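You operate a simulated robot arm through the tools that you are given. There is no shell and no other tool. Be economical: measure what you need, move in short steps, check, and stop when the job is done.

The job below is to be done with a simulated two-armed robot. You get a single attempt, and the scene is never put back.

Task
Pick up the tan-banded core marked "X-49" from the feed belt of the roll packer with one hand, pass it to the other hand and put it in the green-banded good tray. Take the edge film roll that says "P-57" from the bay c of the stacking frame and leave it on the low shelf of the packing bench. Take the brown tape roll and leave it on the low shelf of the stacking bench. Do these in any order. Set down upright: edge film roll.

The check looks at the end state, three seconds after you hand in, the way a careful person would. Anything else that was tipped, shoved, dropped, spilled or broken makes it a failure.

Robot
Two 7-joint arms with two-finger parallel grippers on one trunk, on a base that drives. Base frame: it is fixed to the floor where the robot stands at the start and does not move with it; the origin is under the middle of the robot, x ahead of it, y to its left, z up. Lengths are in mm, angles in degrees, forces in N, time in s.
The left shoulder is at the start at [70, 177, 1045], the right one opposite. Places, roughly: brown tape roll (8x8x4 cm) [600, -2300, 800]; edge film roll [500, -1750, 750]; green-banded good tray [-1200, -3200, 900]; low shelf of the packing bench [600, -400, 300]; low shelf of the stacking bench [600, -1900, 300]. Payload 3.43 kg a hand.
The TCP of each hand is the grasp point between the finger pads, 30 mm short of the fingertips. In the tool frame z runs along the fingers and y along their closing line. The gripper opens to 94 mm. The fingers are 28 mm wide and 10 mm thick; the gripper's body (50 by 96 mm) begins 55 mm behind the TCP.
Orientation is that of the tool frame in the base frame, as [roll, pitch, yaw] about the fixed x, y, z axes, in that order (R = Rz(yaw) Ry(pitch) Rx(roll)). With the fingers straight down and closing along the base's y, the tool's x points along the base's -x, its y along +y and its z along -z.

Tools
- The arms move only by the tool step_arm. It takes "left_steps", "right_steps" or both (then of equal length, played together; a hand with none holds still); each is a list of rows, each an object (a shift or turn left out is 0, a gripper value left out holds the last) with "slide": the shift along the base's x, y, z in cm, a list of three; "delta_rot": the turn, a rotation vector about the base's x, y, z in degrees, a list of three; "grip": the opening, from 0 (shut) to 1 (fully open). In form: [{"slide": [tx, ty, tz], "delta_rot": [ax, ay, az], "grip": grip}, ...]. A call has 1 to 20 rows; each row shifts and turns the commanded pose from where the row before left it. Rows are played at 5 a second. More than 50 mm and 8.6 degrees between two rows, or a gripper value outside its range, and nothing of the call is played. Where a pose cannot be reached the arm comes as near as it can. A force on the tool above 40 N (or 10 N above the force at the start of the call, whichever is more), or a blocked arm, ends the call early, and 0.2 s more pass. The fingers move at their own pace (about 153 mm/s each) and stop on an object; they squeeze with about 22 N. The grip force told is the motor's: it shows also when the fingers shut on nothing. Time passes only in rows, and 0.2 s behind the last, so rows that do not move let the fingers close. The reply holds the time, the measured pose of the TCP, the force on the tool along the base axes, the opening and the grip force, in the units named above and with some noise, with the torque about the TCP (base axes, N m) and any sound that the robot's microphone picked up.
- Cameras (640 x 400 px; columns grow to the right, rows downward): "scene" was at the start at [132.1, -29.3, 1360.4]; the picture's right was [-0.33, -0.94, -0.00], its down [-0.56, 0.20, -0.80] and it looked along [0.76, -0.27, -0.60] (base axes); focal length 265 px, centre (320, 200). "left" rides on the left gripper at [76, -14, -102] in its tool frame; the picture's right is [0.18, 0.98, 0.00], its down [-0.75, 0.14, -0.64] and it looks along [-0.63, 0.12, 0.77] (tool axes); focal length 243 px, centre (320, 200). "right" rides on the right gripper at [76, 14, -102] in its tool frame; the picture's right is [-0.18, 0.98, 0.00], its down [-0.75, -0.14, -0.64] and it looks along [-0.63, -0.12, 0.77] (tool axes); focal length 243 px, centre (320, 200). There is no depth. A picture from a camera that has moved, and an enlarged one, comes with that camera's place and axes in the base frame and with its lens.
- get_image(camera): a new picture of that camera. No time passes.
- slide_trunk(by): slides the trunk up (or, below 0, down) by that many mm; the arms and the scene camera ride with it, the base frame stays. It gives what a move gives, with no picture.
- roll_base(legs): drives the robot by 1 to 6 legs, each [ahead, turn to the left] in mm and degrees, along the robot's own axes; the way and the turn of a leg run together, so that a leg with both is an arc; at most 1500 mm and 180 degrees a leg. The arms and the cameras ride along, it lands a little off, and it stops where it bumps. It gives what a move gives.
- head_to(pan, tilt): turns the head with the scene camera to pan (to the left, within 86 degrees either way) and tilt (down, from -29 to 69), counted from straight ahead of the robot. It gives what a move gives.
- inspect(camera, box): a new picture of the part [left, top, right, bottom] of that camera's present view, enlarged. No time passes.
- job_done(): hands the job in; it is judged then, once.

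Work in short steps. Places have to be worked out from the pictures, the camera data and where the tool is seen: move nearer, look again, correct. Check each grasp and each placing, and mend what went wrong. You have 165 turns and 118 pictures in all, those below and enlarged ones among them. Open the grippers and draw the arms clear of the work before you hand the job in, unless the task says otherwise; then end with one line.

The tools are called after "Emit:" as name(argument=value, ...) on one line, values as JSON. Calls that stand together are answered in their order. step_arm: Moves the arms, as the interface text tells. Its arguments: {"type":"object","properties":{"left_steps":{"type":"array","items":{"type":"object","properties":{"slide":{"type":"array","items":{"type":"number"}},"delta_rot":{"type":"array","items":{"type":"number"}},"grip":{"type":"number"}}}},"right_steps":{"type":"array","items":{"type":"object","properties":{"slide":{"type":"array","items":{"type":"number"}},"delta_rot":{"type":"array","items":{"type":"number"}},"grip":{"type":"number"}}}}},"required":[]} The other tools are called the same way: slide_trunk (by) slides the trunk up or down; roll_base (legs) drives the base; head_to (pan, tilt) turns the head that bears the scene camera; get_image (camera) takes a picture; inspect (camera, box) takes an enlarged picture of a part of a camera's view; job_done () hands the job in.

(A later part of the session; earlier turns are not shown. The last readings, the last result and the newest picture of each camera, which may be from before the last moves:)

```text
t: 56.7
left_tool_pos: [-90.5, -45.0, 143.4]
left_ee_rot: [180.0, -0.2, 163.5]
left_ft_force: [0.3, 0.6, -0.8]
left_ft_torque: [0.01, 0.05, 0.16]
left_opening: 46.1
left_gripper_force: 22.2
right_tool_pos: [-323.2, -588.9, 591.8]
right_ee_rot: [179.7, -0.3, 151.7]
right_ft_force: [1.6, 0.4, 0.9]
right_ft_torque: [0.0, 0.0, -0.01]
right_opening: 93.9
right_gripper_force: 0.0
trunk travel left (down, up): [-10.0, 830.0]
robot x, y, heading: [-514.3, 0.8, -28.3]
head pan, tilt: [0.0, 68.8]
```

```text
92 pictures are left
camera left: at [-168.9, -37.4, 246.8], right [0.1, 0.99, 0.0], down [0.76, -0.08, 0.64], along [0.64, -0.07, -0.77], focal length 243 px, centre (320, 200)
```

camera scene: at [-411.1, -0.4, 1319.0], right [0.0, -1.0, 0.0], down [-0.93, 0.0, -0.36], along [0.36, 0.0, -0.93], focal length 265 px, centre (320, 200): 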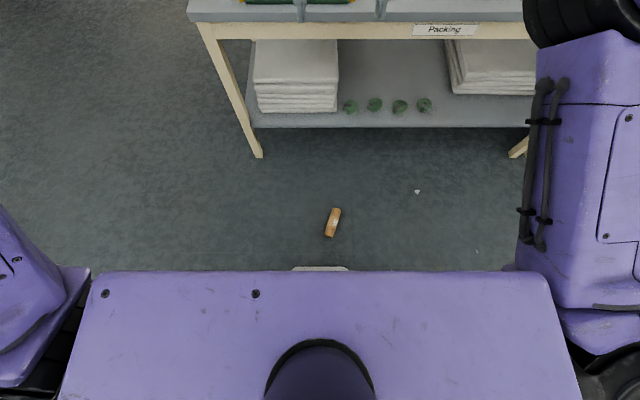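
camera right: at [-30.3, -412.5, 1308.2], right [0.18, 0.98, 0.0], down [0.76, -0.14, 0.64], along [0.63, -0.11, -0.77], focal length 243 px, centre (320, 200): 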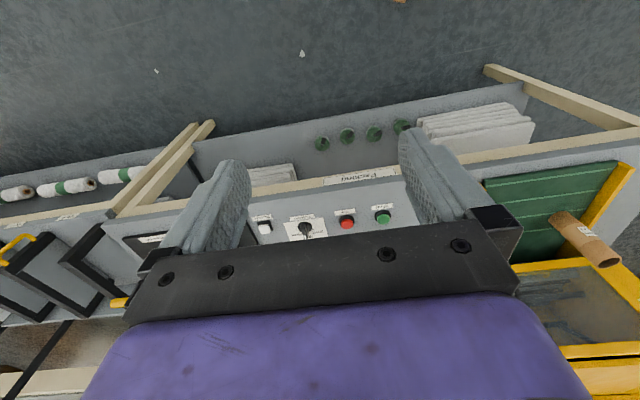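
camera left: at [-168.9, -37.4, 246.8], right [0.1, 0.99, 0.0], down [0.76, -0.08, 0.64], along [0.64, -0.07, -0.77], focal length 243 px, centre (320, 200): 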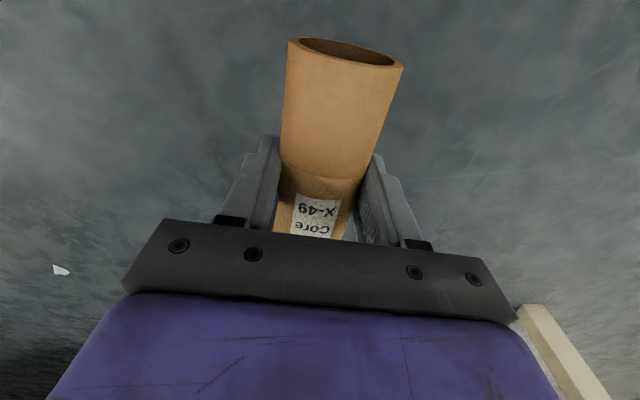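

Grip is firm (46 mm). I raise the trunk, and turn the base back to heading 0 in open floor.

Emit:
slide_trunk(by=400)

Emit:
slide_trunk(by=225)

Emit:
roll_base(legs=[[0, 28.3]])

Emit:
step_arm(left_steps=[{"slide": [0, 1, 4], "delta_rot": [0, 0, -7]}, {"slide": [0, 1, 4], "delta_rot": [0, 0, -7]}, {"slide": [0, 1, 4], "delta_rot": [0, 0, -7]}, {"slide": [0, 1, 4], "delta_rot": [0, 0, -7]}, {"slide": [0, 1, 4], "delta_rot": [0, 0, -7]}, {"slide": [0, 1, 4], "delta_rot": [0, 0, -7]}, {"slide": [0, 0, 4], "delta_rot": [0, 0, -7]}, {"slide": [0, 0, 0], "delta_rot": [0, 0, -7]}, {"slide": [0, 0, 0], "delta_rot": [0, 0, -7]}])

```text
t: 60.5
left_tool_pos: [-90.2, -45.2, 543.8]
left_ee_rot: [-179.9, -0.1, 163.5]
left_ft_force: [-0.4, -0.2, -0.1]
left_ft_torque: [0.0, 0.0, 0.03]
left_opening: 46.0
left_gripper_force: 21.8
right_tool_pos: [-321.7, -589.1, 991.7]
right_ee_rot: [179.8, -0.2, 151.8]
right_ft_force: [0.6, 0.5, -0.8]
right_ft_torque: [0.03, 0.01, 0.01]
right_opening: 93.9
right_gripper_force: 0.1
trunk travel left (down, up): [-410.0, 430.0]
robot x, y, heading: [-518.9, -0.3, -28.4]
head pan, tilt: [0.0, 68.8]
```

```text
t: 62.9
left_tool_pos: [-90.9, -46.2, 768.1]
left_ee_rot: [-179.8, -0.1, 163.5]
left_ft_force: [0.6, 0.4, -0.1]
left_ft_torque: [-0.02, 0.02, -0.03]
left_opening: 45.8
left_gripper_force: 21.5
right_tool_pos: [-321.7, -589.0, 1216.1]
right_ee_rot: [179.8, -0.3, 151.7]
right_ft_force: [0.2, 0.6, -0.6]
right_ft_torque: [-0.01, -0.02, -0.01]
right_opening: 93.9
right_gripper_force: 0.1
trunk travel left (down, up): [-635.0, 205.0]
robot x, y, heading: [-520.4, 1.2, -28.2]
head pan, tilt: [0.0, 68.8]
```

```text
t: 64.7
left_tool_pos: [-119.7, 160.5, 768.6]
left_ee_rot: [-179.9, -0.1, -168.5]
left_ft_force: [0.1, -0.9, -0.6]
left_ft_torque: [-0.01, 0.01, 0.0]
left_opening: 45.3
left_gripper_force: 22.3
right_tool_pos: [-69.0, -428.1, 1216.3]
right_ee_rot: [179.8, -0.3, 179.6]
right_ft_force: [-0.2, 0.4, 0.4]
right_ft_torque: [0.02, 0.01, 0.03]
right_opening: 94.0
right_gripper_force: 0.0
trunk travel left (down, up): [-635.0, 205.0]
robot x, y, heading: [-515.3, -0.4, -0.0]
head pan, tilt: [0.0, 68.8]
```

```text
t: 66.7
left_tool_pos: [-121.7, 221.0, 1048.4]
left_ee_rot: [-179.9, -0.2, 128.4]
left_ft_force: [0.4, -0.2, -0.8]
left_ft_torque: [0.02, -0.02, -0.04]
left_opening: 45.6
left_gripper_force: 22.7
right_tool_pos: [-68.3, -427.6, 1217.5]
right_ee_rot: [179.7, -0.3, 179.8]
right_ft_force: [0.2, -0.6, 0.4]
right_ft_torque: [0.0, 0.0, -0.01]
right_opening: 93.9
right_gripper_force: 0.0
trunk travel left (down, up): [-635.0, 205.0]
robot x, y, heading: [-519.3, 2.1, -0.2]
head pan, tilt: [0.0, 68.8]
```

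The core is still held. I finish the left yaw so the core lies across (along y), and yaw the right hand +90°.

Emit:
step_arm(left_steps=[{"slide": [1, -1, 0], "delta_rot": [0, 0, -7]}, {"slide": [1, -1, 0], "delta_rot": [0, 0, -7]}, {"slide": [1, -1, 0], "delta_rot": [0, 0, -7]}, {"slide": [1, -1, 0], "delta_rot": [0, 0, -7]}, {"slide": [1, -1, 0], "delta_rot": [0, 0, -7]}, {"slide": [1, -1, 0], "delta_rot": [0, 0, -3.4]}, {"slide": [1, -1, 0]}, {"slide": [1, -2, 0]}, {"slide": [0, -2, 0]}, {}, {}], right_steps=[{"delta_rot": [0, 0, 8.2]}, {"delta_rot": [0, 0, 8.2]}, {"delta_rot": [0, 0, 8.2]}, {"delta_rot": [0, 0, 8.2]}, {"delta_rot": [0, 0, 8.2]}, {"delta_rot": [0, 0, 8.2]}, {"delta_rot": [0, 0, 8.2]}, {"delta_rot": [0, 0, 8.2]}, {"delta_rot": [0, 0, 8.2]}, {"delta_rot": [0, 0, 8.2]}, {"delta_rot": [0, 0, 8]}])

```text
t: 69.1
left_tool_pos: [-39.1, 108.8, 1048.8]
left_ee_rot: [-179.9, -0.1, 90.2]
left_ft_force: [-0.5, -0.1, -0.8]
left_ft_torque: [-0.01, -0.01, -0.03]
left_opening: 45.4
left_gripper_force: 21.5
right_tool_pos: [-68.4, -427.9, 1217.5]
right_ee_rot: [179.6, -0.2, -90.1]
right_ft_force: [-0.4, -0.6, -0.1]
right_ft_torque: [0.03, 0.01, 0.01]
right_opening: 93.9
right_gripper_force: 0.0
trunk travel left (down, up): [-635.0, 205.0]
robot x, y, heading: [-518.1, 0.0, -0.0]
head pan, tilt: [0.0, 68.8]
```

Both yaws reached. I tilt the right hand 35° and bring it to a standoff above the free end of the core.

Emit:
step_arm(left_steps=[{"slide": [0, -3.4, 0]}, {"slide": [0, -3.4, 0]}, {}, {}, {}, {}, {}, {}, {}], right_steps=[{"delta_rot": [7, 0, 0], "slide": [0.5, 3.5, 0]}, {"delta_rot": [7, 0, 0], "slide": [0.5, 4, 0]}, {"delta_rot": [7, 0, 0], "slide": [0.5, 4, 0]}, {"delta_rot": [7, 0, 0], "slide": [0.5, 4, 0]}, {"delta_rot": [7, 0, 0], "slide": [0.5, 4, -1]}, {"slide": [0.4, 4, -1]}, {"slide": [0, 4, -1.6]}, {"slide": [0, 3.5, -2]}, {"slide": [0, 2.6, -2]}])

Emit:
get_image(camera="right")

Emit:
head_to(pan=0, tilt=45)

Emit:
get_image(camera="scene")

```text
t: 71.1
left_tool_pos: [-39.5, 43.4, 1048.0]
left_ee_rot: [-179.8, -0.1, 90.1]
left_ft_force: [0.4, -0.4, -1.3]
left_ft_torque: [0.02, 0.02, -0.01]
left_opening: 45.3
left_gripper_force: 21.9
right_tool_pos: [-89.1, -238.1, 1230.7]
right_ee_rot: [179.2, 35.8, -90.8]
right_ft_force: [0.3, -0.8, -0.5]
right_ft_torque: [0.01, -0.01, -0.02]
right_opening: 94.0
right_gripper_force: 0.1
right hand out of reach, approached as far as the arm can: row 5, 6, 7, 8, 9
trunk travel left (down, up): [-635.0, 205.0]
robot x, y, heading: [-515.6, -0.7, -0.2]
head pan, tilt: [0.0, 68.8]
```

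```text
91 pictures are left
camera right: at [-101.9, -360.1, 1267.7], right [-0.98, 0.16, 0.12], down [0.15, 0.24, 0.96], along [0.12, 0.96, -0.26], focal length 243 px, centre (320, 200)
```

right: 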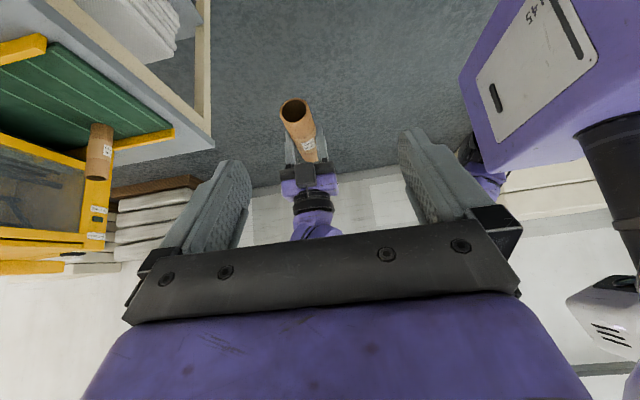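

```text
t: 72.0
left_tool_pos: [-39.2, 43.9, 1047.8]
left_ee_rot: [-179.9, -0.1, 90.1]
left_ft_force: [0.3, -0.1, -1.2]
left_ft_torque: [0.02, 0.0, 0.01]
left_opening: 45.3
left_gripper_force: 22.6
right_tool_pos: [-89.3, -237.1, 1230.8]
right_ee_rot: [179.4, 35.5, -90.5]
right_ft_force: [0.6, 0.6, 0.2]
right_ft_torque: [0.01, -0.01, 0.0]
right_opening: 94.1
right_gripper_force: 0.1
trunk travel left (down, up): [-635.0, 205.0]
robot x, y, heading: [-517.6, -0.9, -0.3]
head pan, tilt: [0.0, 45.0]
```

```text
90 pictures are left
camera scene: at [-386.8, -0.8, 1357.9], right [0.0, -1.0, 0.0], down [-0.71, 0.0, -0.71], along [0.71, 0.0, -0.71], focal length 265 px, centre (320, 200)
```

scene: 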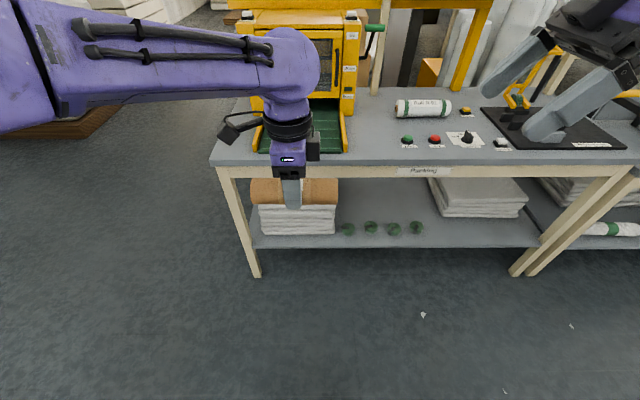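

The core is held at its middle (spans y −31…120), leaving about 60 mm free. The right hand stalled while high; I lower it first, then go in.

Emit:
step_arm(right_steps=[{"slide": [1, -2, -4]}, {"slide": [1, 0, -4.5]}, {"slide": [1.5, 0, -4]}, {"slide": [1.5, 2, -1.5]}, {"slide": [0, 4, 0]}, {"slide": [0, 4, 0]}, {"slide": [0, 2, 0]}])

```text
t: 73.6
left_tool_pos: [-39.4, 42.5, 1048.3]
left_ee_rot: [-180.0, -0.1, 90.1]
left_ft_force: [-1.1, -0.6, -1.2]
left_ft_torque: [0.01, -0.03, 0.03]
left_opening: 44.8
left_gripper_force: 21.8
right_tool_pos: [-86.0, -269.3, 1204.5]
right_ee_rot: [179.2, 35.8, -91.2]
right_ft_force: [-0.2, -0.8, -0.6]
right_ft_torque: [0.02, -0.01, -0.06]
right_opening: 94.2
right_gripper_force: 0.0
right hand out of reach, approached as far as the arm can: row 1, 2, 3, 4, 5, 6, 7
trunk travel left (down, up): [-635.0, 205.0]
robot x, y, heading: [-513.2, -3.9, -0.5]
head pan, tilt: [0.0, 45.0]
```

The left opening is drifting down slightly, so I check the grip with the left camera, while untwisting the right hand — I'll use a different geometry (core along x, right hand tilted forward, natural for both).

Emit:
step_arm(right_steps=[{"delta_rot": [-7, 0, 0], "slide": [1, -2, 0]}, {"delta_rot": [-7, 0, 0], "slide": [0, -3, 0]}, {"delta_rot": [-7, 0, 0], "slide": [0, -3, 0]}, {"delta_rot": [-7, 0, 0], "slide": [0, -2, 0]}, {"delta_rot": [-7, 0, 0]}, {"delta_rot": [0, 0, -8.2]}, {"delta_rot": [0, 0, -8.2]}, {"delta_rot": [0, 0, -8.2]}, {"delta_rot": [0, 0, -8.2]}, {"delta_rot": [0, 0, -8.2]}, {"delta_rot": [0, 0, -8.2]}, {"delta_rot": [0, 0, -8.2]}, {"delta_rot": [0, 0, -8.2]}, {"delta_rot": [0, 0, -8.2]}, {"delta_rot": [0, 0, -8.2]}, {"delta_rot": [0, 0, -8]}])

Emit:
get_image(camera="left")

```text
t: 77.0
left_tool_pos: [-37.8, 43.6, 1047.9]
left_ee_rot: [-179.9, -0.1, 90.0]
left_ft_force: [-0.3, -0.4, 0.4]
left_ft_torque: [0.0, 0.02, 0.0]
left_opening: 45.0
left_gripper_force: 21.3
right_tool_pos: [-80.1, -362.0, 1222.9]
right_ee_rot: [179.7, -0.3, 179.6]
right_ft_force: [0.4, -0.2, -0.8]
right_ft_torque: [0.0, -0.03, -0.01]
right_opening: 93.9
right_gripper_force: 0.0
right hand out of reach, approached as far as the arm can: row 4, 5
trunk travel left (down, up): [-635.0, 205.0]
robot x, y, heading: [-517.2, 1.7, 0.0]
head pan, tilt: [0.0, 45.0]
```

```text
89 pictures are left
camera left: at [-54.0, 119.3, 1151.2], right [0.98, 0.19, 0.0], down [0.14, -0.75, 0.64], along [0.12, -0.63, -0.77], focal length 243 px, centre (320, 200)
```

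left: 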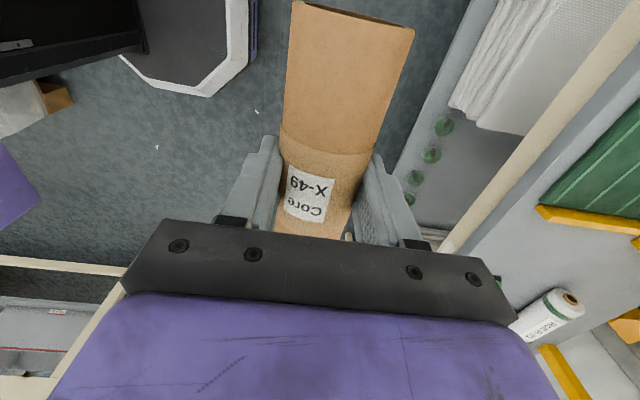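

The core is creeping along its axis under quick moves, so I'll move gently. I yaw the left hand back with small steps (core along x), and tilt the right hand forward 45°.

Emit:
step_arm(left_steps=[{"slide": [0.1, -0.3, 0], "delta_rot": [0, 0, 3]}, {"slide": [0.2, -0.5, 0], "delta_rot": [0, 0, 4.5]}, {"slide": [0.2, -0.5, 0], "delta_rot": [0, 0, 4.5]}, {"slide": [0.2, -0.5, 0], "delta_rot": [0, 0, 5]}, {"slide": [0.2, -0.5, 0], "delta_rot": [0, 0, 5]}, {"slide": [0.2, -0.5, 0], "delta_rot": [0, 0, 5]}, {"slide": [0.2, -0.5, 0], "delta_rot": [0, 0, 5]}, {"slide": [0.2, -0.5, 0], "delta_rot": [0, 0, 5]}, {"slide": [0.2, -0.5, 0], "delta_rot": [0, 0, 5]}, {"slide": [0.2, -0.5, 0], "delta_rot": [0, 0, 5]}, {"slide": [0.2, -0.5, 0], "delta_rot": [0, 0, 5]}, {"slide": [0.2, -0.5, 0], "delta_rot": [0, 0, 5]}, {"slide": [0.2, -0.5, 0], "delta_rot": [0, 0, 5]}, {"slide": [0.2, -0.5, 0], "delta_rot": [0, 0, 5]}, {"slide": [0.2, -0.5, 0], "delta_rot": [0, 0, 5]}, {"slide": [0.2, -0.5, 0], "delta_rot": [0, 0, 5]}, {"slide": [0.2, -0.5, 0], "delta_rot": [0, 0, 5]}, {"slide": [0.2, -0.5, 0], "delta_rot": [0, 0, 5]}, {"slide": [0.2, -0.3, 0], "delta_rot": [0, 0, 3]}, {"slide": [0.1, -0.1, 0]}], right_steps=[{"delta_rot": [0, -5, 0], "slide": [-0.7, 0, -1]}, {"delta_rot": [0, -5, 0], "slide": [-0.7, 0, -1]}, {"delta_rot": [0, -5, 0], "slide": [-0.7, 0, -1]}, {"delta_rot": [0, -5, 0], "slide": [-0.7, 0, -1]}, {"delta_rot": [0, -5, 0], "slide": [-0.7, 0, -1]}, {"delta_rot": [0, -5, 0], "slide": [-0.7, 0, -1]}, {"delta_rot": [0, -5, 0], "slide": [-0.7, 0, -1]}, {"delta_rot": [0, -5, 0], "slide": [-0.7, 0, -1]}, {"delta_rot": [0, -5, 0], "slide": [-0.7, 0, -1]}, {"slide": [0, 1, 0]}, {"slide": [0, 1, 0]}, {"slide": [0, 1, 0]}, {"slide": [0, 1, 0]}, {"slide": [0, 1, 0]}, {"slide": [0, 1, 0]}, {"slide": [0, 1, 0]}, {"slide": [0, 1, 0]}, {"slide": [0, 1, 0]}, {}, {}])

Emit:
get_image(camera="left")

Emit:
get_image(camera="right")

```text
t: 81.2
left_tool_pos: [2.6, -40.6, 1067.7]
left_ee_rot: [-177.6, 1.0, -178.9]
left_ft_force: [0.1, 0.3, -0.5]
left_ft_torque: [0.0, -0.08, -0.01]
left_opening: 45.2
left_gripper_force: 22.1
right_tool_pos: [92.6, -358.5, 1238.9]
right_ee_rot: [179.4, 44.6, 179.6]
right_ft_force: [-0.5, 0.1, -0.4]
right_ft_torque: [0.01, -0.01, 0.02]
right_opening: 93.9
right_gripper_force: 0.1
right hand out of reach, approached as far as the arm can: row 2, 3, 4, 5, 6, 7, 8, 9, 10, 13, 15, 17
trunk travel left (down, up): [-635.0, 205.0]
robot x, y, heading: [-518.5, -0.6, -0.2]
head pan, tilt: [0.0, 45.0]
```

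```text
88 pictures are left
camera left: at [-76.0, -53.2, 1169.0], right [-0.2, 0.98, -0.04], down [0.74, 0.18, 0.65], along [0.64, 0.1, -0.76], focal length 243 px, centre (320, 200)
```

left: 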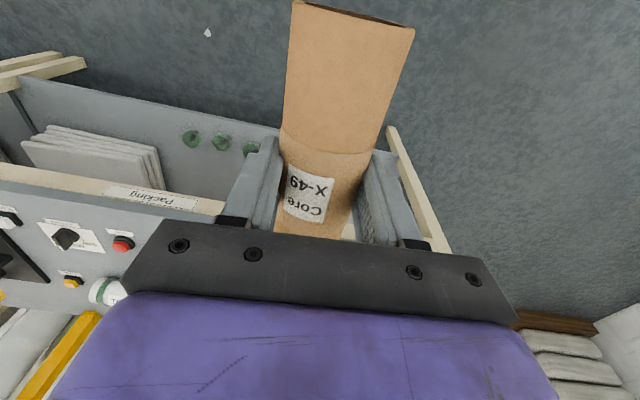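

```text
87 pictures are left
camera right: at [-32.5, -345.4, 1256.8], right [0.13, 0.98, 0.14], down [0.09, -0.15, 0.99], along [0.99, -0.12, -0.1], focal length 243 px, centre (320, 200)
```

right: 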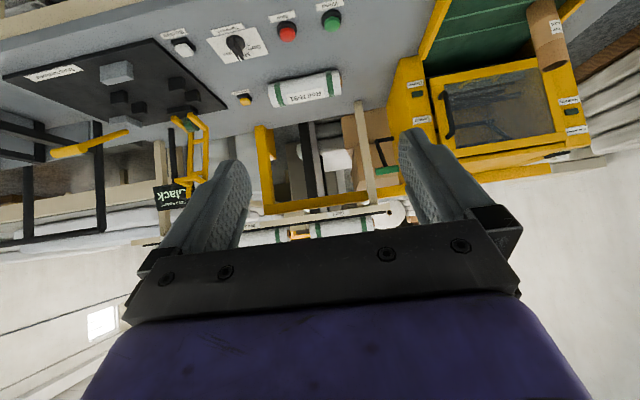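

Near shoulder height the arms can't fold enough; lower relative to the shoulder is better. I lower the right hand first, then draw it back and inwards.

Emit:
step_arm(right_steps=[{"slide": [0, 0, -4]}, {"slide": [0, 0, -4]}, {"slide": [0, 0, -4]}, {"slide": [0, 0, -4]}, {"slide": [-2, 0, -3]}, {"slide": [-4, 0, -2]}, {"slide": [-4, 0, 0]}, {"slide": [-4, 0, 0]}, {"slide": [-4, 0, 0]}, {"slide": [-4, 0, 0]}])

```text
t: 83.4
left_tool_pos: [3.8, -38.7, 1060.0]
left_ee_rot: [-177.7, 0.0, -178.7]
left_ft_force: [-0.3, 0.1, -0.7]
left_ft_torque: [0.0, 0.0, 0.0]
left_opening: 45.3
left_gripper_force: 21.9
right_tool_pos: [13.5, -364.5, 957.7]
right_ee_rot: [179.5, 44.6, 179.6]
right_ft_force: [0.4, 0.2, -0.6]
right_ft_torque: [0.01, -0.02, -0.02]
right_opening: 94.1
right_gripper_force: 0.1
right hand out of reach, approached as far as the arm can: row 1, 6, 7, 8, 9, 10
trunk travel left (down, up): [-635.0, 205.0]
robot x, y, heading: [-519.0, -2.4, -0.4]
head pan, tilt: [0.0, 45.0]
```

The right arm needs the meeting point farther out. I move the left hand gently 9 cm forward and bring the right hand inward behind the core.

Emit:
step_arm(left_steps=[{"slide": [0.5, 0, -0.3]}, {"slide": [1, 0.2, -0.5]}, {"slide": [1, 0.2, -0.5]}, {"slide": [1, 0.2, -0.5]}, {"slide": [1, 0.2, -0.5]}, {"slide": [1, 0.2, -0.5]}, {"slide": [1, 0, -0.5]}, {"slide": [1, 0, -0.5]}, {"slide": [1, 0, -0.5]}, {"slide": [0.5, 0, -0.3]}], right_steps=[{"slide": [-1, 2, 1]}, {"slide": [-1, 2, 1]}, {"slide": [-1, 2, 1]}, {"slide": [0, 2, 1]}, {"slide": [0, 2, 1]}, {"slide": [0, 2, 1]}, {"slide": [0, 2, 1]}, {"slide": [0, 2, 1]}, {"slide": [0, 2, 1]}, {"slide": [0, 2, 0]}])

Emit:
get_image(camera="right")

```text
t: 85.6
left_tool_pos: [88.0, -40.9, 1002.2]
left_ee_rot: [179.9, -0.1, -179.9]
left_ft_force: [-0.1, -0.7, -1.5]
left_ft_torque: [0.01, 0.01, -0.03]
left_opening: 45.1
left_gripper_force: 21.7
right_tool_pos: [38.0, -345.9, 991.2]
right_ee_rot: [179.1, 44.2, -180.0]
right_ft_force: [-1.0, -0.5, 0.0]
right_ft_torque: [-0.02, -0.03, -0.02]
right_opening: 93.9
right_gripper_force: 0.1
right hand out of reach, approached as far as the arm can: row 1, 2, 3, 4, 5, 6, 7, 8, 9, 10
trunk travel left (down, up): [-635.0, 205.0]
robot x, y, heading: [-519.3, -0.1, -0.2]
head pan, tilt: [0.0, 45.0]
```

```text
86 pictures are left
camera right: at [-87.8, -334.1, 1010.4], right [0.12, 0.98, 0.14], down [0.09, -0.15, 0.98], along [0.99, -0.11, -0.11], focal length 243 px, centre (320, 200)
```

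right: 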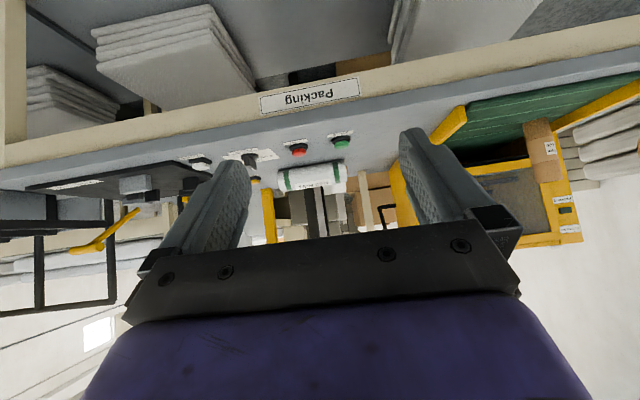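

The right arm prefers pointing down, while the left pitches forward easily. So I tilt the left hand forward 40° slowly (raising the far end of the core) and straighten the right hand to point down.

Emit:
step_arm(left_steps=[{"delta_rot": [0, -1, 0], "slide": [0, 0.2, 0]}, {"delta_rot": [0, -2, 0], "slide": [0, 0.2, 0]}, {"delta_rot": [0, -2, 0], "slide": [0, 0.2, 0]}, {"delta_rot": [0, -2, 0], "slide": [0, 0.2, 0]}, {"delta_rot": [0, -2, 0], "slide": [0, 0.2, 0]}, {"delta_rot": [0, -2, 0], "slide": [0, 0.2, 0]}, {"delta_rot": [0, -2, 0], "slide": [0, 0.2, 0]}, {"delta_rot": [0, -2, 0], "slide": [0, 0.2, 0]}, {"delta_rot": [0, -2, 0], "slide": [0, 0.2, 0]}, {"delta_rot": [0, -2, 0], "slide": [0, 0.2, 0]}], right_steps=[{"delta_rot": [0, 4.5, 0], "slide": [1, 0, 3]}, {"delta_rot": [0, 4.5, 0], "slide": [1, 0, 3]}, {"delta_rot": [0, 4.5, 0], "slide": [1, 0, 3]}, {"delta_rot": [0, 4.5, 0], "slide": [1, 0, 3]}, {"delta_rot": [0, 4.5, 0], "slide": [1, 0, 3]}, {"delta_rot": [0, 4.5, 0], "slide": [1, 0, 2]}, {"delta_rot": [0, 4.5, 0], "slide": [1, 1, 1]}, {"delta_rot": [0, 4.5, 0], "slide": [1, 2, 0]}, {"delta_rot": [0, 4.5, 0], "slide": [0, 2, 0]}, {"delta_rot": [0, 4.5, 0], "slide": [0, 2, 0]}])

Emit:
get_image(camera="left")

```text
t: 87.7
left_tool_pos: [84.9, -0.7, 930.5]
left_ee_rot: [-178.2, 8.7, -177.3]
left_ft_force: [-0.5, 0.9, -1.0]
left_ft_torque: [-0.02, 0.0, 0.03]
left_opening: 45.3
left_gripper_force: 22.1
right_tool_pos: [112.2, -279.7, 1169.6]
right_ee_rot: [180.0, 4.3, 179.9]
right_ft_force: [-0.7, -0.2, -0.2]
right_ft_torque: [-0.03, -0.02, 0.01]
right_opening: 94.1
right_gripper_force: 0.1
right hand out of reach, approached as far as the arm can: row 9, 10
trunk travel left (down, up): [-635.0, 205.0]
robot x, y, heading: [-518.3, 1.2, -0.2]
head pan, tilt: [0.0, 45.0]
stopped in row 10 (left hand): the arm was blocked; the commanded pose is now the measured one
```

```text
85 pictures are left
camera left: at [-6.8, -16.9, 1022.0], right [-0.22, 0.97, -0.06], down [0.64, 0.19, 0.74], along [0.74, 0.13, -0.67], focal length 243 px, centre (320, 200)
```

left: 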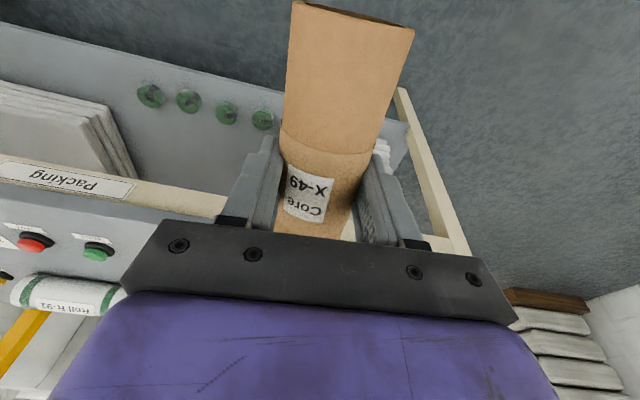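

The left arm got blocked and sank unexpectedly; I look with the scene camera at the arm's configuration.

Emit:
head_to(pan=20, tilt=45)

Emit:
get_image(camera="scene")

```text
t: 88.5
left_tool_pos: [85.6, -2.9, 932.1]
left_ee_rot: [-178.3, 8.7, -177.3]
left_ft_force: [-0.5, 0.6, -0.8]
left_ft_torque: [0.0, -0.01, -0.02]
left_opening: 45.0
left_gripper_force: 22.3
right_tool_pos: [113.0, -282.3, 1168.0]
right_ee_rot: [179.9, 4.3, -179.9]
right_ft_force: [0.8, -0.5, 0.2]
right_ft_torque: [0.01, -0.02, 0.01]
right_opening: 94.1
right_gripper_force: 0.0
trunk travel left (down, up): [-635.0, 205.0]
robot x, y, heading: [-520.4, -0.7, -0.2]
head pan, tilt: [20.0, 45.0]
```

```text
84 pictures are left
camera scene: at [-391.1, 26.7, 1357.9], right [0.34, -0.94, 0.0], down [-0.67, -0.24, -0.71], along [0.67, 0.24, -0.71], focal length 265 px, centre (320, 200)
```

scene: 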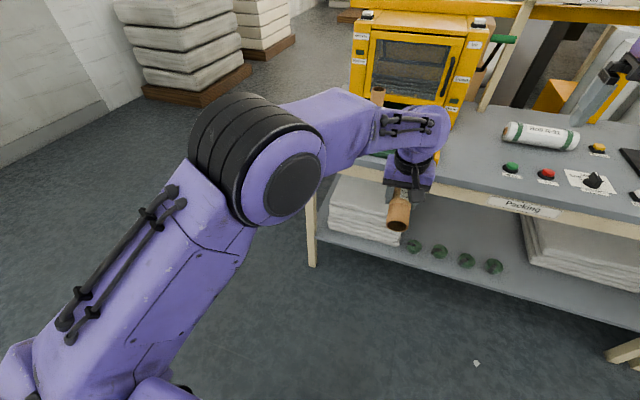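

The left arm is elbow-up; pitching forward worked earlier at z≈1100. I raise the left hand gently back to that region and restore level.

Emit:
step_arm(left_steps=[{"slide": [0, 0, 0.7], "delta_rot": [1, -0.5, 0]}, {"slide": [0, 0, 1.2], "delta_rot": [1, 0, 0]}, {"slide": [0, 0, 1.5]}, {"slide": [0, 0, 1.5]}, {"slide": [-0.2, 0, 1.5]}, {"slide": [-0.2, 0, 1.5]}, {"slide": [-0.2, 0, 1.5]}, {"slide": [-0.2, 0, 1.5]}, {"slide": [-0.2, 0, 1.5]}, {"slide": [-0.2, 0, 1.5]}, {"slide": [-0.2, 0, 1.5]}, {"slide": [-0.2, 0, 1.5]}, {"slide": [-0.2, 0, 1]}, {"slide": [0, 0, 0.5]}])

Emit:
step_arm(left_steps=[{"delta_rot": [0, -1, 0]}, {"delta_rot": [0, -2, 0]}, {"delta_rot": [0, -2, 0]}, {"delta_rot": [0, -2, 0]}, {"delta_rot": [0, -2, 0]}, {"delta_rot": [0, -2, 0]}, {"delta_rot": [0, -2, 0]}, {"delta_rot": [0, -2, 0]}, {"delta_rot": [0, -2, 0]}, {"delta_rot": [0, -2, 0]}])

Emit:
get_image(camera="left")

```text
t: 91.5
left_tool_pos: [65.2, -3.4, 1114.9]
left_ee_rot: [179.8, 9.2, -177.7]
left_ft_force: [-0.2, -0.2, -1.1]
left_ft_torque: [0.01, 0.01, 0.01]
left_opening: 44.9
left_gripper_force: 21.9
right_tool_pos: [112.9, -282.8, 1169.2]
right_ee_rot: [179.7, 4.3, -179.9]
right_ft_force: [0.8, -0.2, -0.4]
right_ft_torque: [-0.01, -0.02, -0.01]
right_opening: 94.2
right_gripper_force: 0.0
trunk travel left (down, up): [-635.0, 205.0]
robot x, y, heading: [-516.7, -1.8, -0.4]
head pan, tilt: [20.0, 45.0]
```

```text
t: 93.7
left_tool_pos: [66.5, -0.2, 1119.4]
left_ee_rot: [-179.0, 28.5, -177.0]
left_ft_force: [0.5, -0.3, -1.0]
left_ft_torque: [-0.01, -0.02, -0.01]
left_opening: 45.2
left_gripper_force: 22.0
right_tool_pos: [112.9, -282.5, 1168.5]
right_ee_rot: [179.8, 4.3, -180.0]
right_ft_force: [-0.5, -0.4, -0.3]
right_ft_torque: [0.0, -0.01, 0.01]
right_opening: 93.9
right_gripper_force: 0.0
trunk travel left (down, up): [-635.0, 205.0]
robot x, y, heading: [-519.5, 2.2, -0.3]
head pan, tilt: [20.0, 45.0]
```

```text
83 pictures are left
camera left: at [-49.6, -20.0, 1173.6], right [-0.2, 0.97, -0.1], down [0.35, 0.17, 0.92], along [0.91, 0.15, -0.38], focal length 243 px, centre (320, 200)
```

left: 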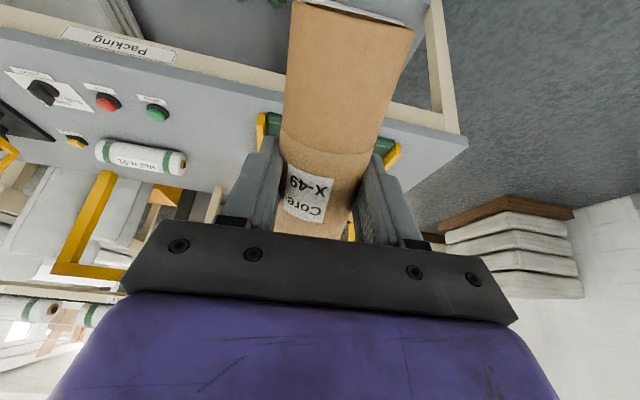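

The core is stable with the left pitched 28°. I finish the pitch to 40° and test bringing the right hand inward.

Emit:
step_arm(left_steps=[{"delta_rot": [0, -1.5, 0]}, {"delta_rot": [0, -2, 0]}, {"delta_rot": [0, -2, 0]}, {"delta_rot": [0, -2, 0]}, {"delta_rot": [0, -2, 0]}, {"delta_rot": [0, -2, 0]}, {}, {}], right_steps=[{"delta_rot": [0, 4.3, 0], "slide": [0, 0, 1.5]}, {"slide": [0, 2, 1.5]}, {"slide": [0, 2, 1.5]}, {"slide": [0, 2, 0]}, {"slide": [0, 2, 0]}, {"slide": [0, 2, 0]}, {"slide": [0, 2, 0]}, {"slide": [0, 2, 0]}])

```text
t: 95.5
left_tool_pos: [68.2, 3.0, 1124.1]
left_ee_rot: [-176.8, 39.7, -175.2]
left_ft_force: [-0.2, -0.3, -0.5]
left_ft_torque: [0.02, 0.01, 0.01]
left_opening: 45.2
left_gripper_force: 21.6
right_tool_pos: [90.5, -170.5, 1176.1]
right_ee_rot: [179.8, 0.2, -179.9]
right_ft_force: [-0.2, 0.3, 0.4]
right_ft_torque: [-0.01, -0.03, 0.02]
right_opening: 93.8
right_gripper_force: 0.1
right hand out of reach, approached as far as the arm can: row 1, 2, 3, 5, 7, 8
trunk travel left (down, up): [-635.0, 205.0]
robot x, y, heading: [-518.0, 4.5, -0.2]
head pan, tilt: [20.0, 45.0]
```

Right hand is moving inward but near its outer reach. I bring the left hand back 10 cm gently and let the right follow at x≈24, still to the side.

Emit:
step_arm(left_steps=[{"slide": [-0.5, 0, 0]}, {"slide": [-1, 0, -0.2]}, {"slide": [-1, 0, -0.2]}, {"slide": [-1, 0, -0.3]}, {"slide": [-1, 0, -0.3]}, {"slide": [-1, 0, -0.3]}, {"slide": [-1, 0, -0.3]}, {"slide": [-1, 0, -0.3]}, {"slide": [-1, 0, -0.3]}, {"slide": [-1, 0, -0.2]}, {"slide": [-0.5, 0, 0]}], right_steps=[{"slide": [-1, 0, 0]}, {"slide": [-1, 0, 0]}, {"slide": [-1, 0, 0]}, {"slide": [-1, 0, 0]}, {"slide": [-1, 0, 0.5]}, {"slide": [-1, 0.5, 0.5]}, {"slide": [-0.6, 0.5, 0.5]}, {"slide": [0, 0.5, 0.5]}, {"slide": [0, 0.5, 0]}, {"slide": [0, 0.5, 0]}, {"slide": [0, 0.5, 0]}])

Emit:
get_image(camera="right")

Emit:
head_to(pan=0, tilt=30)

Emit:
get_image(camera="scene")

```text
t: 97.9
left_tool_pos: [-34.9, -6.9, 1090.3]
left_ee_rot: [-179.3, 39.9, -177.5]
left_ft_force: [0.9, -0.1, -1.1]
left_ft_torque: [-0.03, 0.03, -0.04]
left_opening: 45.0
left_gripper_force: 22.2
right_tool_pos: [24.0, -140.5, 1196.5]
right_ee_rot: [179.9, 0.0, -180.0]
right_ft_force: [0.3, -0.1, 0.1]
right_ft_torque: [0.01, -0.05, -0.01]
right_opening: 93.8
right_gripper_force: 0.0
trunk travel left (down, up): [-635.0, 205.0]
robot x, y, heading: [-515.8, 0.7, -0.2]
head pan, tilt: [20.0, 45.0]
```

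```text
82 pictures are left
camera right: at [-50.7, -127.7, 1297.8], right [0.18, 0.98, 0.0], down [0.75, -0.14, 0.64], along [0.63, -0.12, -0.77], focal length 243 px, centre (320, 200)
```

right: 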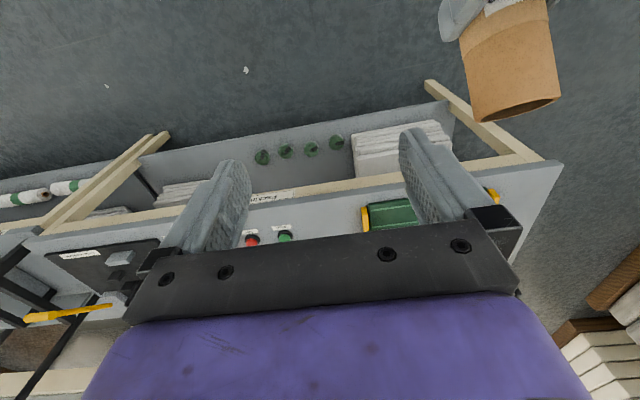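

```text
t: 98.7
left_tool_pos: [-34.9, -6.1, 1091.9]
left_ee_rot: [-179.3, 39.9, -177.5]
left_ft_force: [-0.3, -0.1, -0.2]
left_ft_torque: [0.01, 0.01, -0.04]
left_opening: 45.2
left_gripper_force: 22.2
right_tool_pos: [24.5, -142.7, 1196.9]
right_ee_rot: [179.8, -0.1, -180.0]
right_ft_force: [0.3, 0.7, 0.1]
right_ft_torque: [0.04, 0.01, -0.01]
right_opening: 94.1
right_gripper_force: 0.0
trunk travel left (down, up): [-635.0, 205.0]
robot x, y, heading: [-517.4, -2.0, 0.0]
head pan, tilt: [0.0, 30.0]
```

```text
81 pictures are left
camera scene: at [-377.5, -0.8, 1380.5], right [0.0, -1.0, 0.0], down [-0.5, 0.0, -0.87], along [0.87, 0.0, -0.5], focal length 265 px, centre (320, 200)
```

scene: 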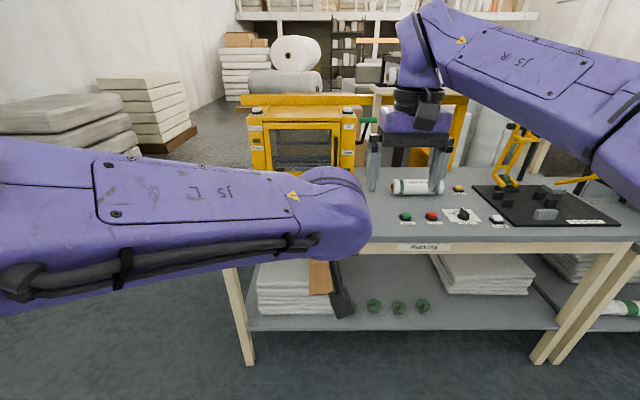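

I raise the right hand slightly and move it over the core's far end, then check with its camera.

Emit:
step_arm(right_steps=[{"slide": [0, 0, 2]}, {"slide": [0, 0, 1.5]}, {"slide": [0, 3, 0]}, {"slide": [0, 4, 0]}, {"slide": [0, 4, 0]}, {"slide": [0, 2.5, 0]}])

Emit:
get_image(camera="right")

```text
t: 100.1
left_tool_pos: [-34.0, -6.9, 1091.3]
left_ee_rot: [-179.4, 39.9, -177.6]
left_ft_force: [-0.6, -0.6, -1.2]
left_ft_torque: [0.01, 0.0, -0.05]
left_opening: 45.1
left_gripper_force: 22.3
right_tool_pos: [19.0, -42.0, 1229.2]
right_ee_rot: [179.7, 0.1, -180.0]
right_ft_force: [-0.2, 0.0, 0.3]
right_ft_torque: [0.01, 0.0, -0.04]
right_opening: 93.9
right_gripper_force: 0.2
right hand out of reach, approached as far as the arm can: row 5, 6
trunk travel left (down, up): [-635.0, 205.0]
robot x, y, heading: [-516.1, -2.5, -0.2]
head pan, tilt: [0.0, 30.0]
```

```text
80 pictures are left
camera right: at [-56.4, -28.7, 1328.8], right [0.18, 0.98, 0.0], down [0.75, -0.14, 0.64], along [0.63, -0.11, -0.77], focal length 243 px, centre (320, 200)
```

right: 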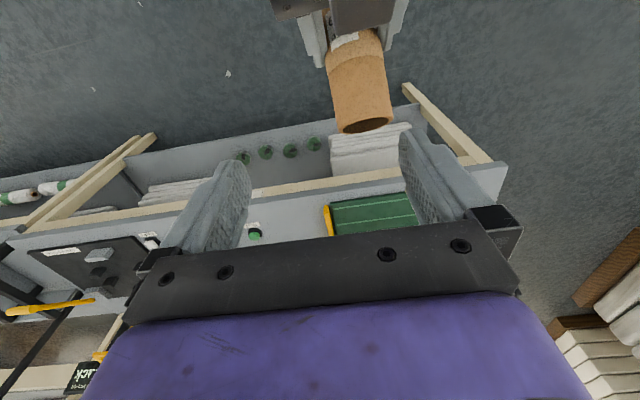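

The rim is at about (31, −5, 1127), as predicted. The right hand is limited at y≈−42, so I shift the left hand −36 mm in y to match.

Emit:
step_arm(left_steps=[{"slide": [0, -0.4, 0]}, {"slide": [0, -0.7, 0]}, {"slide": [0, -0.8, 0]}, {"slide": [0, -0.8, 0]}, {"slide": [0, -0.6, 0]}, {"slide": [0, -0.3, 0]}, {}])

Emit:
get_image(camera="right")

```text
t: 101.7
left_tool_pos: [-35.4, -40.9, 1090.9]
left_ee_rot: [-179.4, 39.9, -177.5]
left_ft_force: [-0.1, 0.3, -1.4]
left_ft_torque: [-0.02, 0.01, 0.01]
left_opening: 45.1
left_gripper_force: 21.7
right_tool_pos: [19.7, -41.9, 1227.3]
right_ee_rot: [179.8, 0.1, 180.0]
right_ft_force: [0.2, -0.4, 0.1]
right_ft_torque: [-0.01, -0.01, -0.02]
right_opening: 94.1
right_gripper_force: 0.1
trunk travel left (down, up): [-635.0, 205.0]
robot x, y, heading: [-518.0, -0.8, -0.1]
head pan, tilt: [0.0, 30.0]
```

```text
79 pictures are left
camera right: at [-56.2, -28.2, 1328.8], right [0.18, 0.98, 0.0], down [0.75, -0.14, 0.64], along [0.63, -0.12, -0.77], focal length 243 px, centre (320, 200)
```

right: 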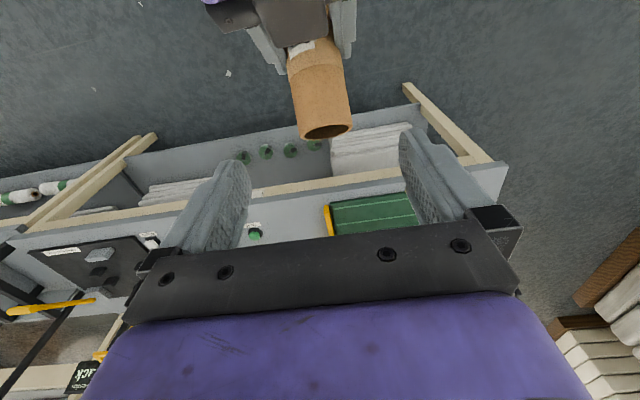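

The core end is now centred between the right fingers. I descend 6 cm and check.

Emit:
step_arm(right_steps=[{"slide": [0, 0, -2]}, {"slide": [0, 0, -2]}, {"slide": [0, 0, -2]}])

Emit:
get_image(camera="right")

```text
t: 102.5
left_tool_pos: [-34.9, -42.0, 1090.7]
left_ee_rot: [-179.4, 39.9, -177.5]
left_ft_force: [0.3, 0.1, -0.7]
left_ft_torque: [0.02, 0.02, 0.01]
left_opening: 45.1
left_gripper_force: 22.0
right_tool_pos: [19.7, -41.6, 1166.6]
right_ee_rot: [179.8, 0.0, -179.9]
right_ft_force: [0.6, 0.2, -0.4]
right_ft_torque: [-0.02, -0.01, 0.04]
right_opening: 93.9
right_gripper_force: 0.0
trunk travel left (down, up): [-635.0, 205.0]
robot x, y, heading: [-518.3, 1.1, -0.6]
head pan, tilt: [0.0, 30.0]
```

```text
78 pictures are left
camera right: at [-55.9, -27.8, 1268.2], right [0.18, 0.98, 0.0], down [0.75, -0.14, 0.64], along [0.63, -0.12, -0.77], focal length 243 px, centre (320, 200)
```

right: 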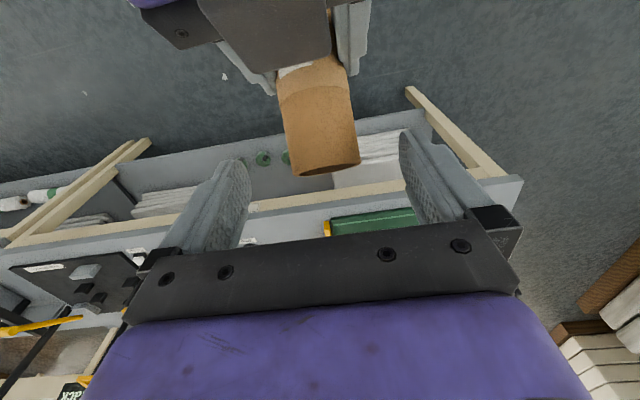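

Rim at about (33, −39, 1123). I descend 5 cm so the pads straddle the last 35 mm, then close the right hand.

Emit:
step_arm(right_steps=[{"slide": [0, 0, -1.5]}, {"slide": [0, 0, -1.5]}, {"slide": [0, 0.1, -1.2]}, {"slide": [0, 0, -1]}, {"grip": 0}, {}, {}, {}])

Emit:
get_image(camera="right")

```text
t: 104.3
left_tool_pos: [-35.7, -41.8, 1090.4]
left_ee_rot: [-179.3, 39.9, -177.6]
left_ft_force: [-3.6, -3.7, -0.7]
left_ft_torque: [0.2, 0.0, -0.59]
left_opening: 45.2
left_gripper_force: 22.2
right_tool_pos: [21.6, -39.6, 1117.0]
right_ee_rot: [179.7, 0.0, 179.9]
right_ft_force: [4.8, 3.8, -0.6]
right_ft_torque: [-0.12, -0.11, 0.44]
right_opening: 50.0
right_gripper_force: 22.0
trunk travel left (down, up): [-635.0, 205.0]
robot x, y, heading: [-519.0, 0.4, -0.1]
head pan, tilt: [0.0, 30.0]
```

```text
77 pictures are left
camera right: at [-54.4, -26.0, 1216.9], right [0.18, 0.98, 0.0], down [0.75, -0.14, 0.64], along [0.63, -0.12, -0.77], focal length 243 px, centre (320, 200)
```

right: 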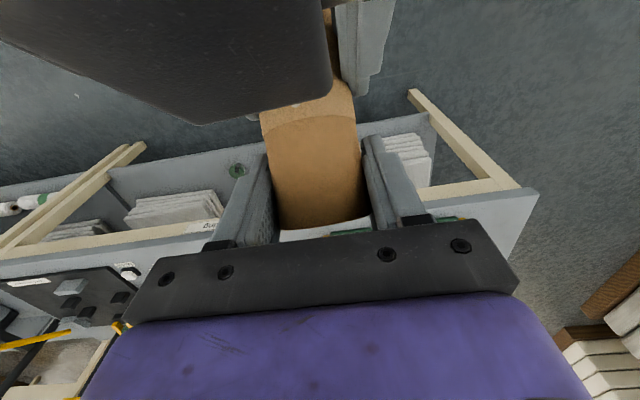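

The right hand has closed on the core (50 mm, 22 N). I open the left hand and draw it back along its own axis.

Emit:
step_arm(left_steps=[{"grip": 0.7}, {"grip": 1}, {}, {"slide": [-0.6, 0, 0.8]}, {"slide": [-1.3, 0, 1.5]}, {"slide": [-1.3, 0, 1.5]}, {"slide": [-1.9, 0, 2.3]}, {"slide": [-1.9, 0, 2.3]}, {"slide": [-1, 2, 2]}, {"slide": [0, 4, 1]}, {"slide": [0, 4, 1]}, {"slide": [0, 4, 1]}])

Emit:
get_image(camera="right")

```text
t: 106.9
left_tool_pos: [-115.3, 101.9, 1225.0]
left_ee_rot: [-179.2, 39.9, -177.6]
left_ft_force: [0.8, 0.6, -0.2]
left_ft_torque: [0.01, 0.0, 0.0]
left_opening: 94.0
left_gripper_force: 0.0
right_tool_pos: [20.6, -36.9, 1115.5]
right_ee_rot: [180.0, 0.1, 180.0]
right_ft_force: [-0.4, 0.6, 0.4]
right_ft_torque: [-0.02, -0.03, 0.04]
right_opening: 49.5
right_gripper_force: 21.8
trunk travel left (down, up): [-635.0, 205.0]
robot x, y, heading: [-517.6, -2.7, 0.0]
head pan, tilt: [0.0, 30.0]
```

```text
76 pictures are left
camera right: at [-54.6, -23.6, 1217.1], right [0.18, 0.98, 0.0], down [0.75, -0.14, 0.64], along [0.63, -0.12, -0.77], focal length 243 px, centre (320, 200)
```

right: 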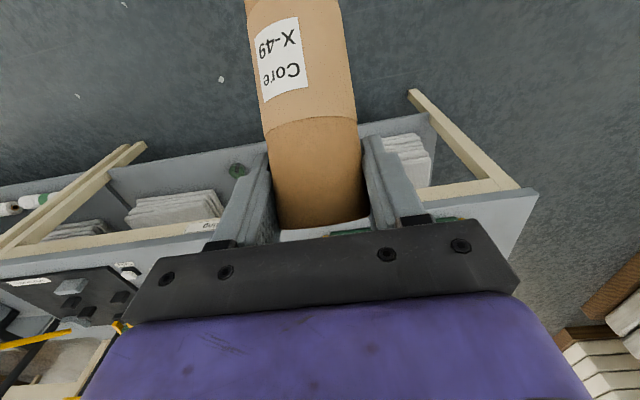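

The right hand alone now holds X‑49. I turn the base to face −y and look around for the way to the good tray.

Emit:
roll_base(legs=[[0, -45], [0, -45]])

Emit:
head_to(pan=-10, tilt=12)

Emit:
get_image(camera="scene")

```text
t: 111.4
left_tool_pos: [-413.2, -402.9, 1224.7]
left_ee_rot: [-179.4, 39.9, 93.2]
left_ft_force: [-1.1, -0.5, -0.6]
left_ft_torque: [-0.03, -0.01, -0.03]
left_opening: 93.9
left_gripper_force: 0.0
right_tool_pos: [-550.2, -540.5, 1115.5]
right_ee_rot: [179.8, 0.0, 90.7]
right_ft_force: [0.3, 0.0, 0.9]
right_ft_torque: [-0.03, 0.01, 0.01]
right_opening: 49.6
right_gripper_force: 22.3
trunk travel left (down, up): [-635.0, 205.0]
robot x, y, heading: [-516.7, -0.0, -89.2]
head pan, tilt: [0.0, 30.0]
```

```text
t: 112.2
left_tool_pos: [-413.6, -402.7, 1225.6]
left_ee_rot: [-179.4, 39.9, 93.2]
left_ft_force: [-0.6, 0.5, -0.1]
left_ft_torque: [0.02, -0.01, 0.03]
left_opening: 93.9
left_gripper_force: 0.1
right_tool_pos: [-549.9, -539.6, 1116.1]
right_ee_rot: [179.7, 0.0, 90.7]
right_ft_force: [-0.3, -0.2, -0.6]
right_ft_torque: [-0.05, 0.03, 0.0]
right_opening: 49.6
right_gripper_force: 22.0
trunk travel left (down, up): [-635.0, 205.0]
robot x, y, heading: [-518.5, -1.8, -89.4]
head pan, tilt: [-10.0, 12.0]
```

```text
75 pictures are left
camera scene: at [-532.9, -142.5, 1409.6], right [-0.99, 0.16, 0.0], down [0.03, 0.21, -0.98], along [-0.16, -0.96, -0.21], focal length 265 px, centre (320, 200)
```

scene: 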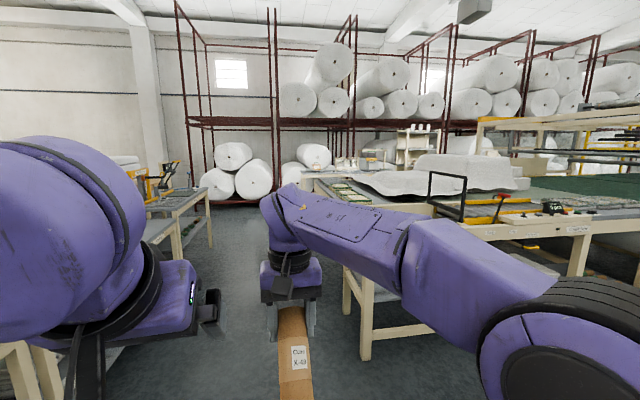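

The core is safe. The aisle ahead is free; I drive 2.4 m along −y between the benches, watching from there.

Emit:
roll_base(legs=[[1200, 0], [1000, 0]])

Emit:
head_to(pan=-50, tilt=25)

Emit:
get_image(camera="scene")

```text
t: 123.2
left_tool_pos: [-397.7, -2621.4, 1225.1]
left_ee_rot: [-179.3, 39.9, 92.5]
left_ft_force: [0.2, -0.7, 0.1]
left_ft_torque: [0.01, -0.02, -0.01]
left_opening: 94.1
left_gripper_force: 0.0
right_tool_pos: [-537.9, -2756.9, 1116.4]
right_ee_rot: [179.9, 0.0, 90.0]
right_ft_force: [1.0, -0.3, 0.5]
right_ft_torque: [-0.05, -0.01, -0.04]
right_opening: 49.8
right_gripper_force: 22.1
trunk travel left (down, up): [-635.0, 205.0]
robot x, y, heading: [-497.6, -2218.2, -90.1]
head pan, tilt: [-10.0, 12.0]
```

```text
t: 124.3
left_tool_pos: [-399.3, -2620.0, 1226.1]
left_ee_rot: [-179.3, 39.9, 92.5]
left_ft_force: [-0.8, -0.1, -0.1]
left_ft_torque: [0.04, 0.01, 0.01]
left_opening: 94.0
left_gripper_force: 0.0
right_tool_pos: [-537.5, -2757.8, 1115.9]
right_ee_rot: [179.8, 0.0, 90.1]
right_ft_force: [-0.7, 0.7, 0.5]
right_ft_torque: [-0.04, -0.01, 0.02]
right_opening: 49.7
right_gripper_force: 22.4
trunk travel left (down, up): [-635.0, 205.0]
robot x, y, heading: [-497.2, -2216.4, -90.1]
head pan, tilt: [-50.0, 25.0]
```

```text
74 pictures are left
camera scene: at [-569.7, -2327.4, 1388.6], right [-0.64, 0.77, 0.0], down [0.32, 0.27, -0.91], along [-0.7, -0.58, -0.42], focal length 265 px, centre (320, 200)
```

scene: 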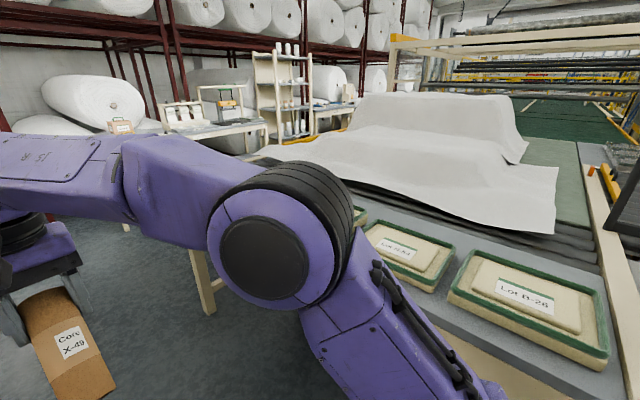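

Padded lots lie on the right-hand table, with the tray hidden behind the arm. I drive on 650 mm and turn to face the table.

Emit:
roll_base(legs=[[700, 0], [0, -45], [0, -45]])

Emit:
head_to(pan=10, tilt=35)

Emit:
get_image(camera="scene")

```text
t: 132.2
left_tool_pos: [-909.4, -2993.3, 1225.2]
left_ee_rot: [-179.3, 39.9, 0.7]
left_ft_force: [0.2, -0.5, 0.2]
left_ft_torque: [0.05, 0.01, -0.01]
left_opening: 94.0
left_gripper_force: 0.0
right_tool_pos: [-1041.6, -2849.2, 1116.3]
right_ee_rot: [179.8, 0.0, -1.8]
right_ft_force: [0.2, 0.1, 0.2]
right_ft_torque: [0.0, 0.04, -0.01]
right_opening: 49.9
right_gripper_force: 22.3
trunk travel left (down, up): [-635.0, 205.0]
robot x, y, heading: [-504.2, -2908.2, 177.8]
head pan, tilt: [-50.0, 25.0]
```

```text
t: 133.5
left_tool_pos: [-908.8, -2992.2, 1225.6]
left_ee_rot: [-179.2, 39.9, 0.7]
left_ft_force: [-0.1, -0.3, -0.7]
left_ft_torque: [0.02, 0.01, 0.0]
left_opening: 94.1
left_gripper_force: 0.1
right_tool_pos: [-1040.1, -2849.8, 1115.5]
right_ee_rot: [179.8, -0.1, -1.8]
right_ft_force: [-0.1, -0.5, -1.1]
right_ft_torque: [-0.02, 0.03, -0.01]
right_opening: 49.6
right_gripper_force: 21.8
trunk travel left (down, up): [-635.0, 205.0]
robot x, y, heading: [-502.2, -2907.9, 178.3]
head pan, tilt: [10.0, 35.0]
```

```text
73 pictures are left
camera scene: at [-641.3, -2916.3, 1372.8], right [-0.14, 0.99, 0.0], down [0.57, 0.08, -0.82], along [-0.81, -0.11, -0.57], focal length 265 px, centre (320, 200)
```

scene: 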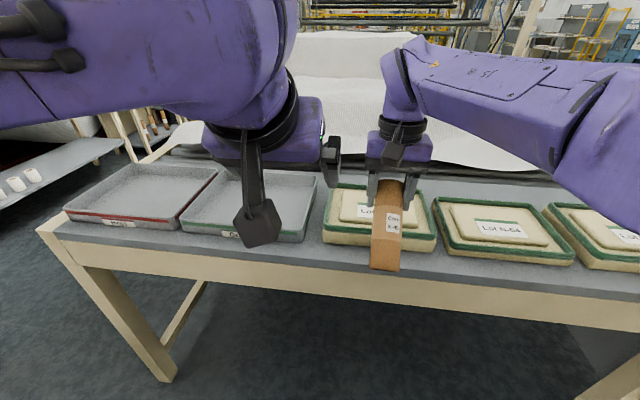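

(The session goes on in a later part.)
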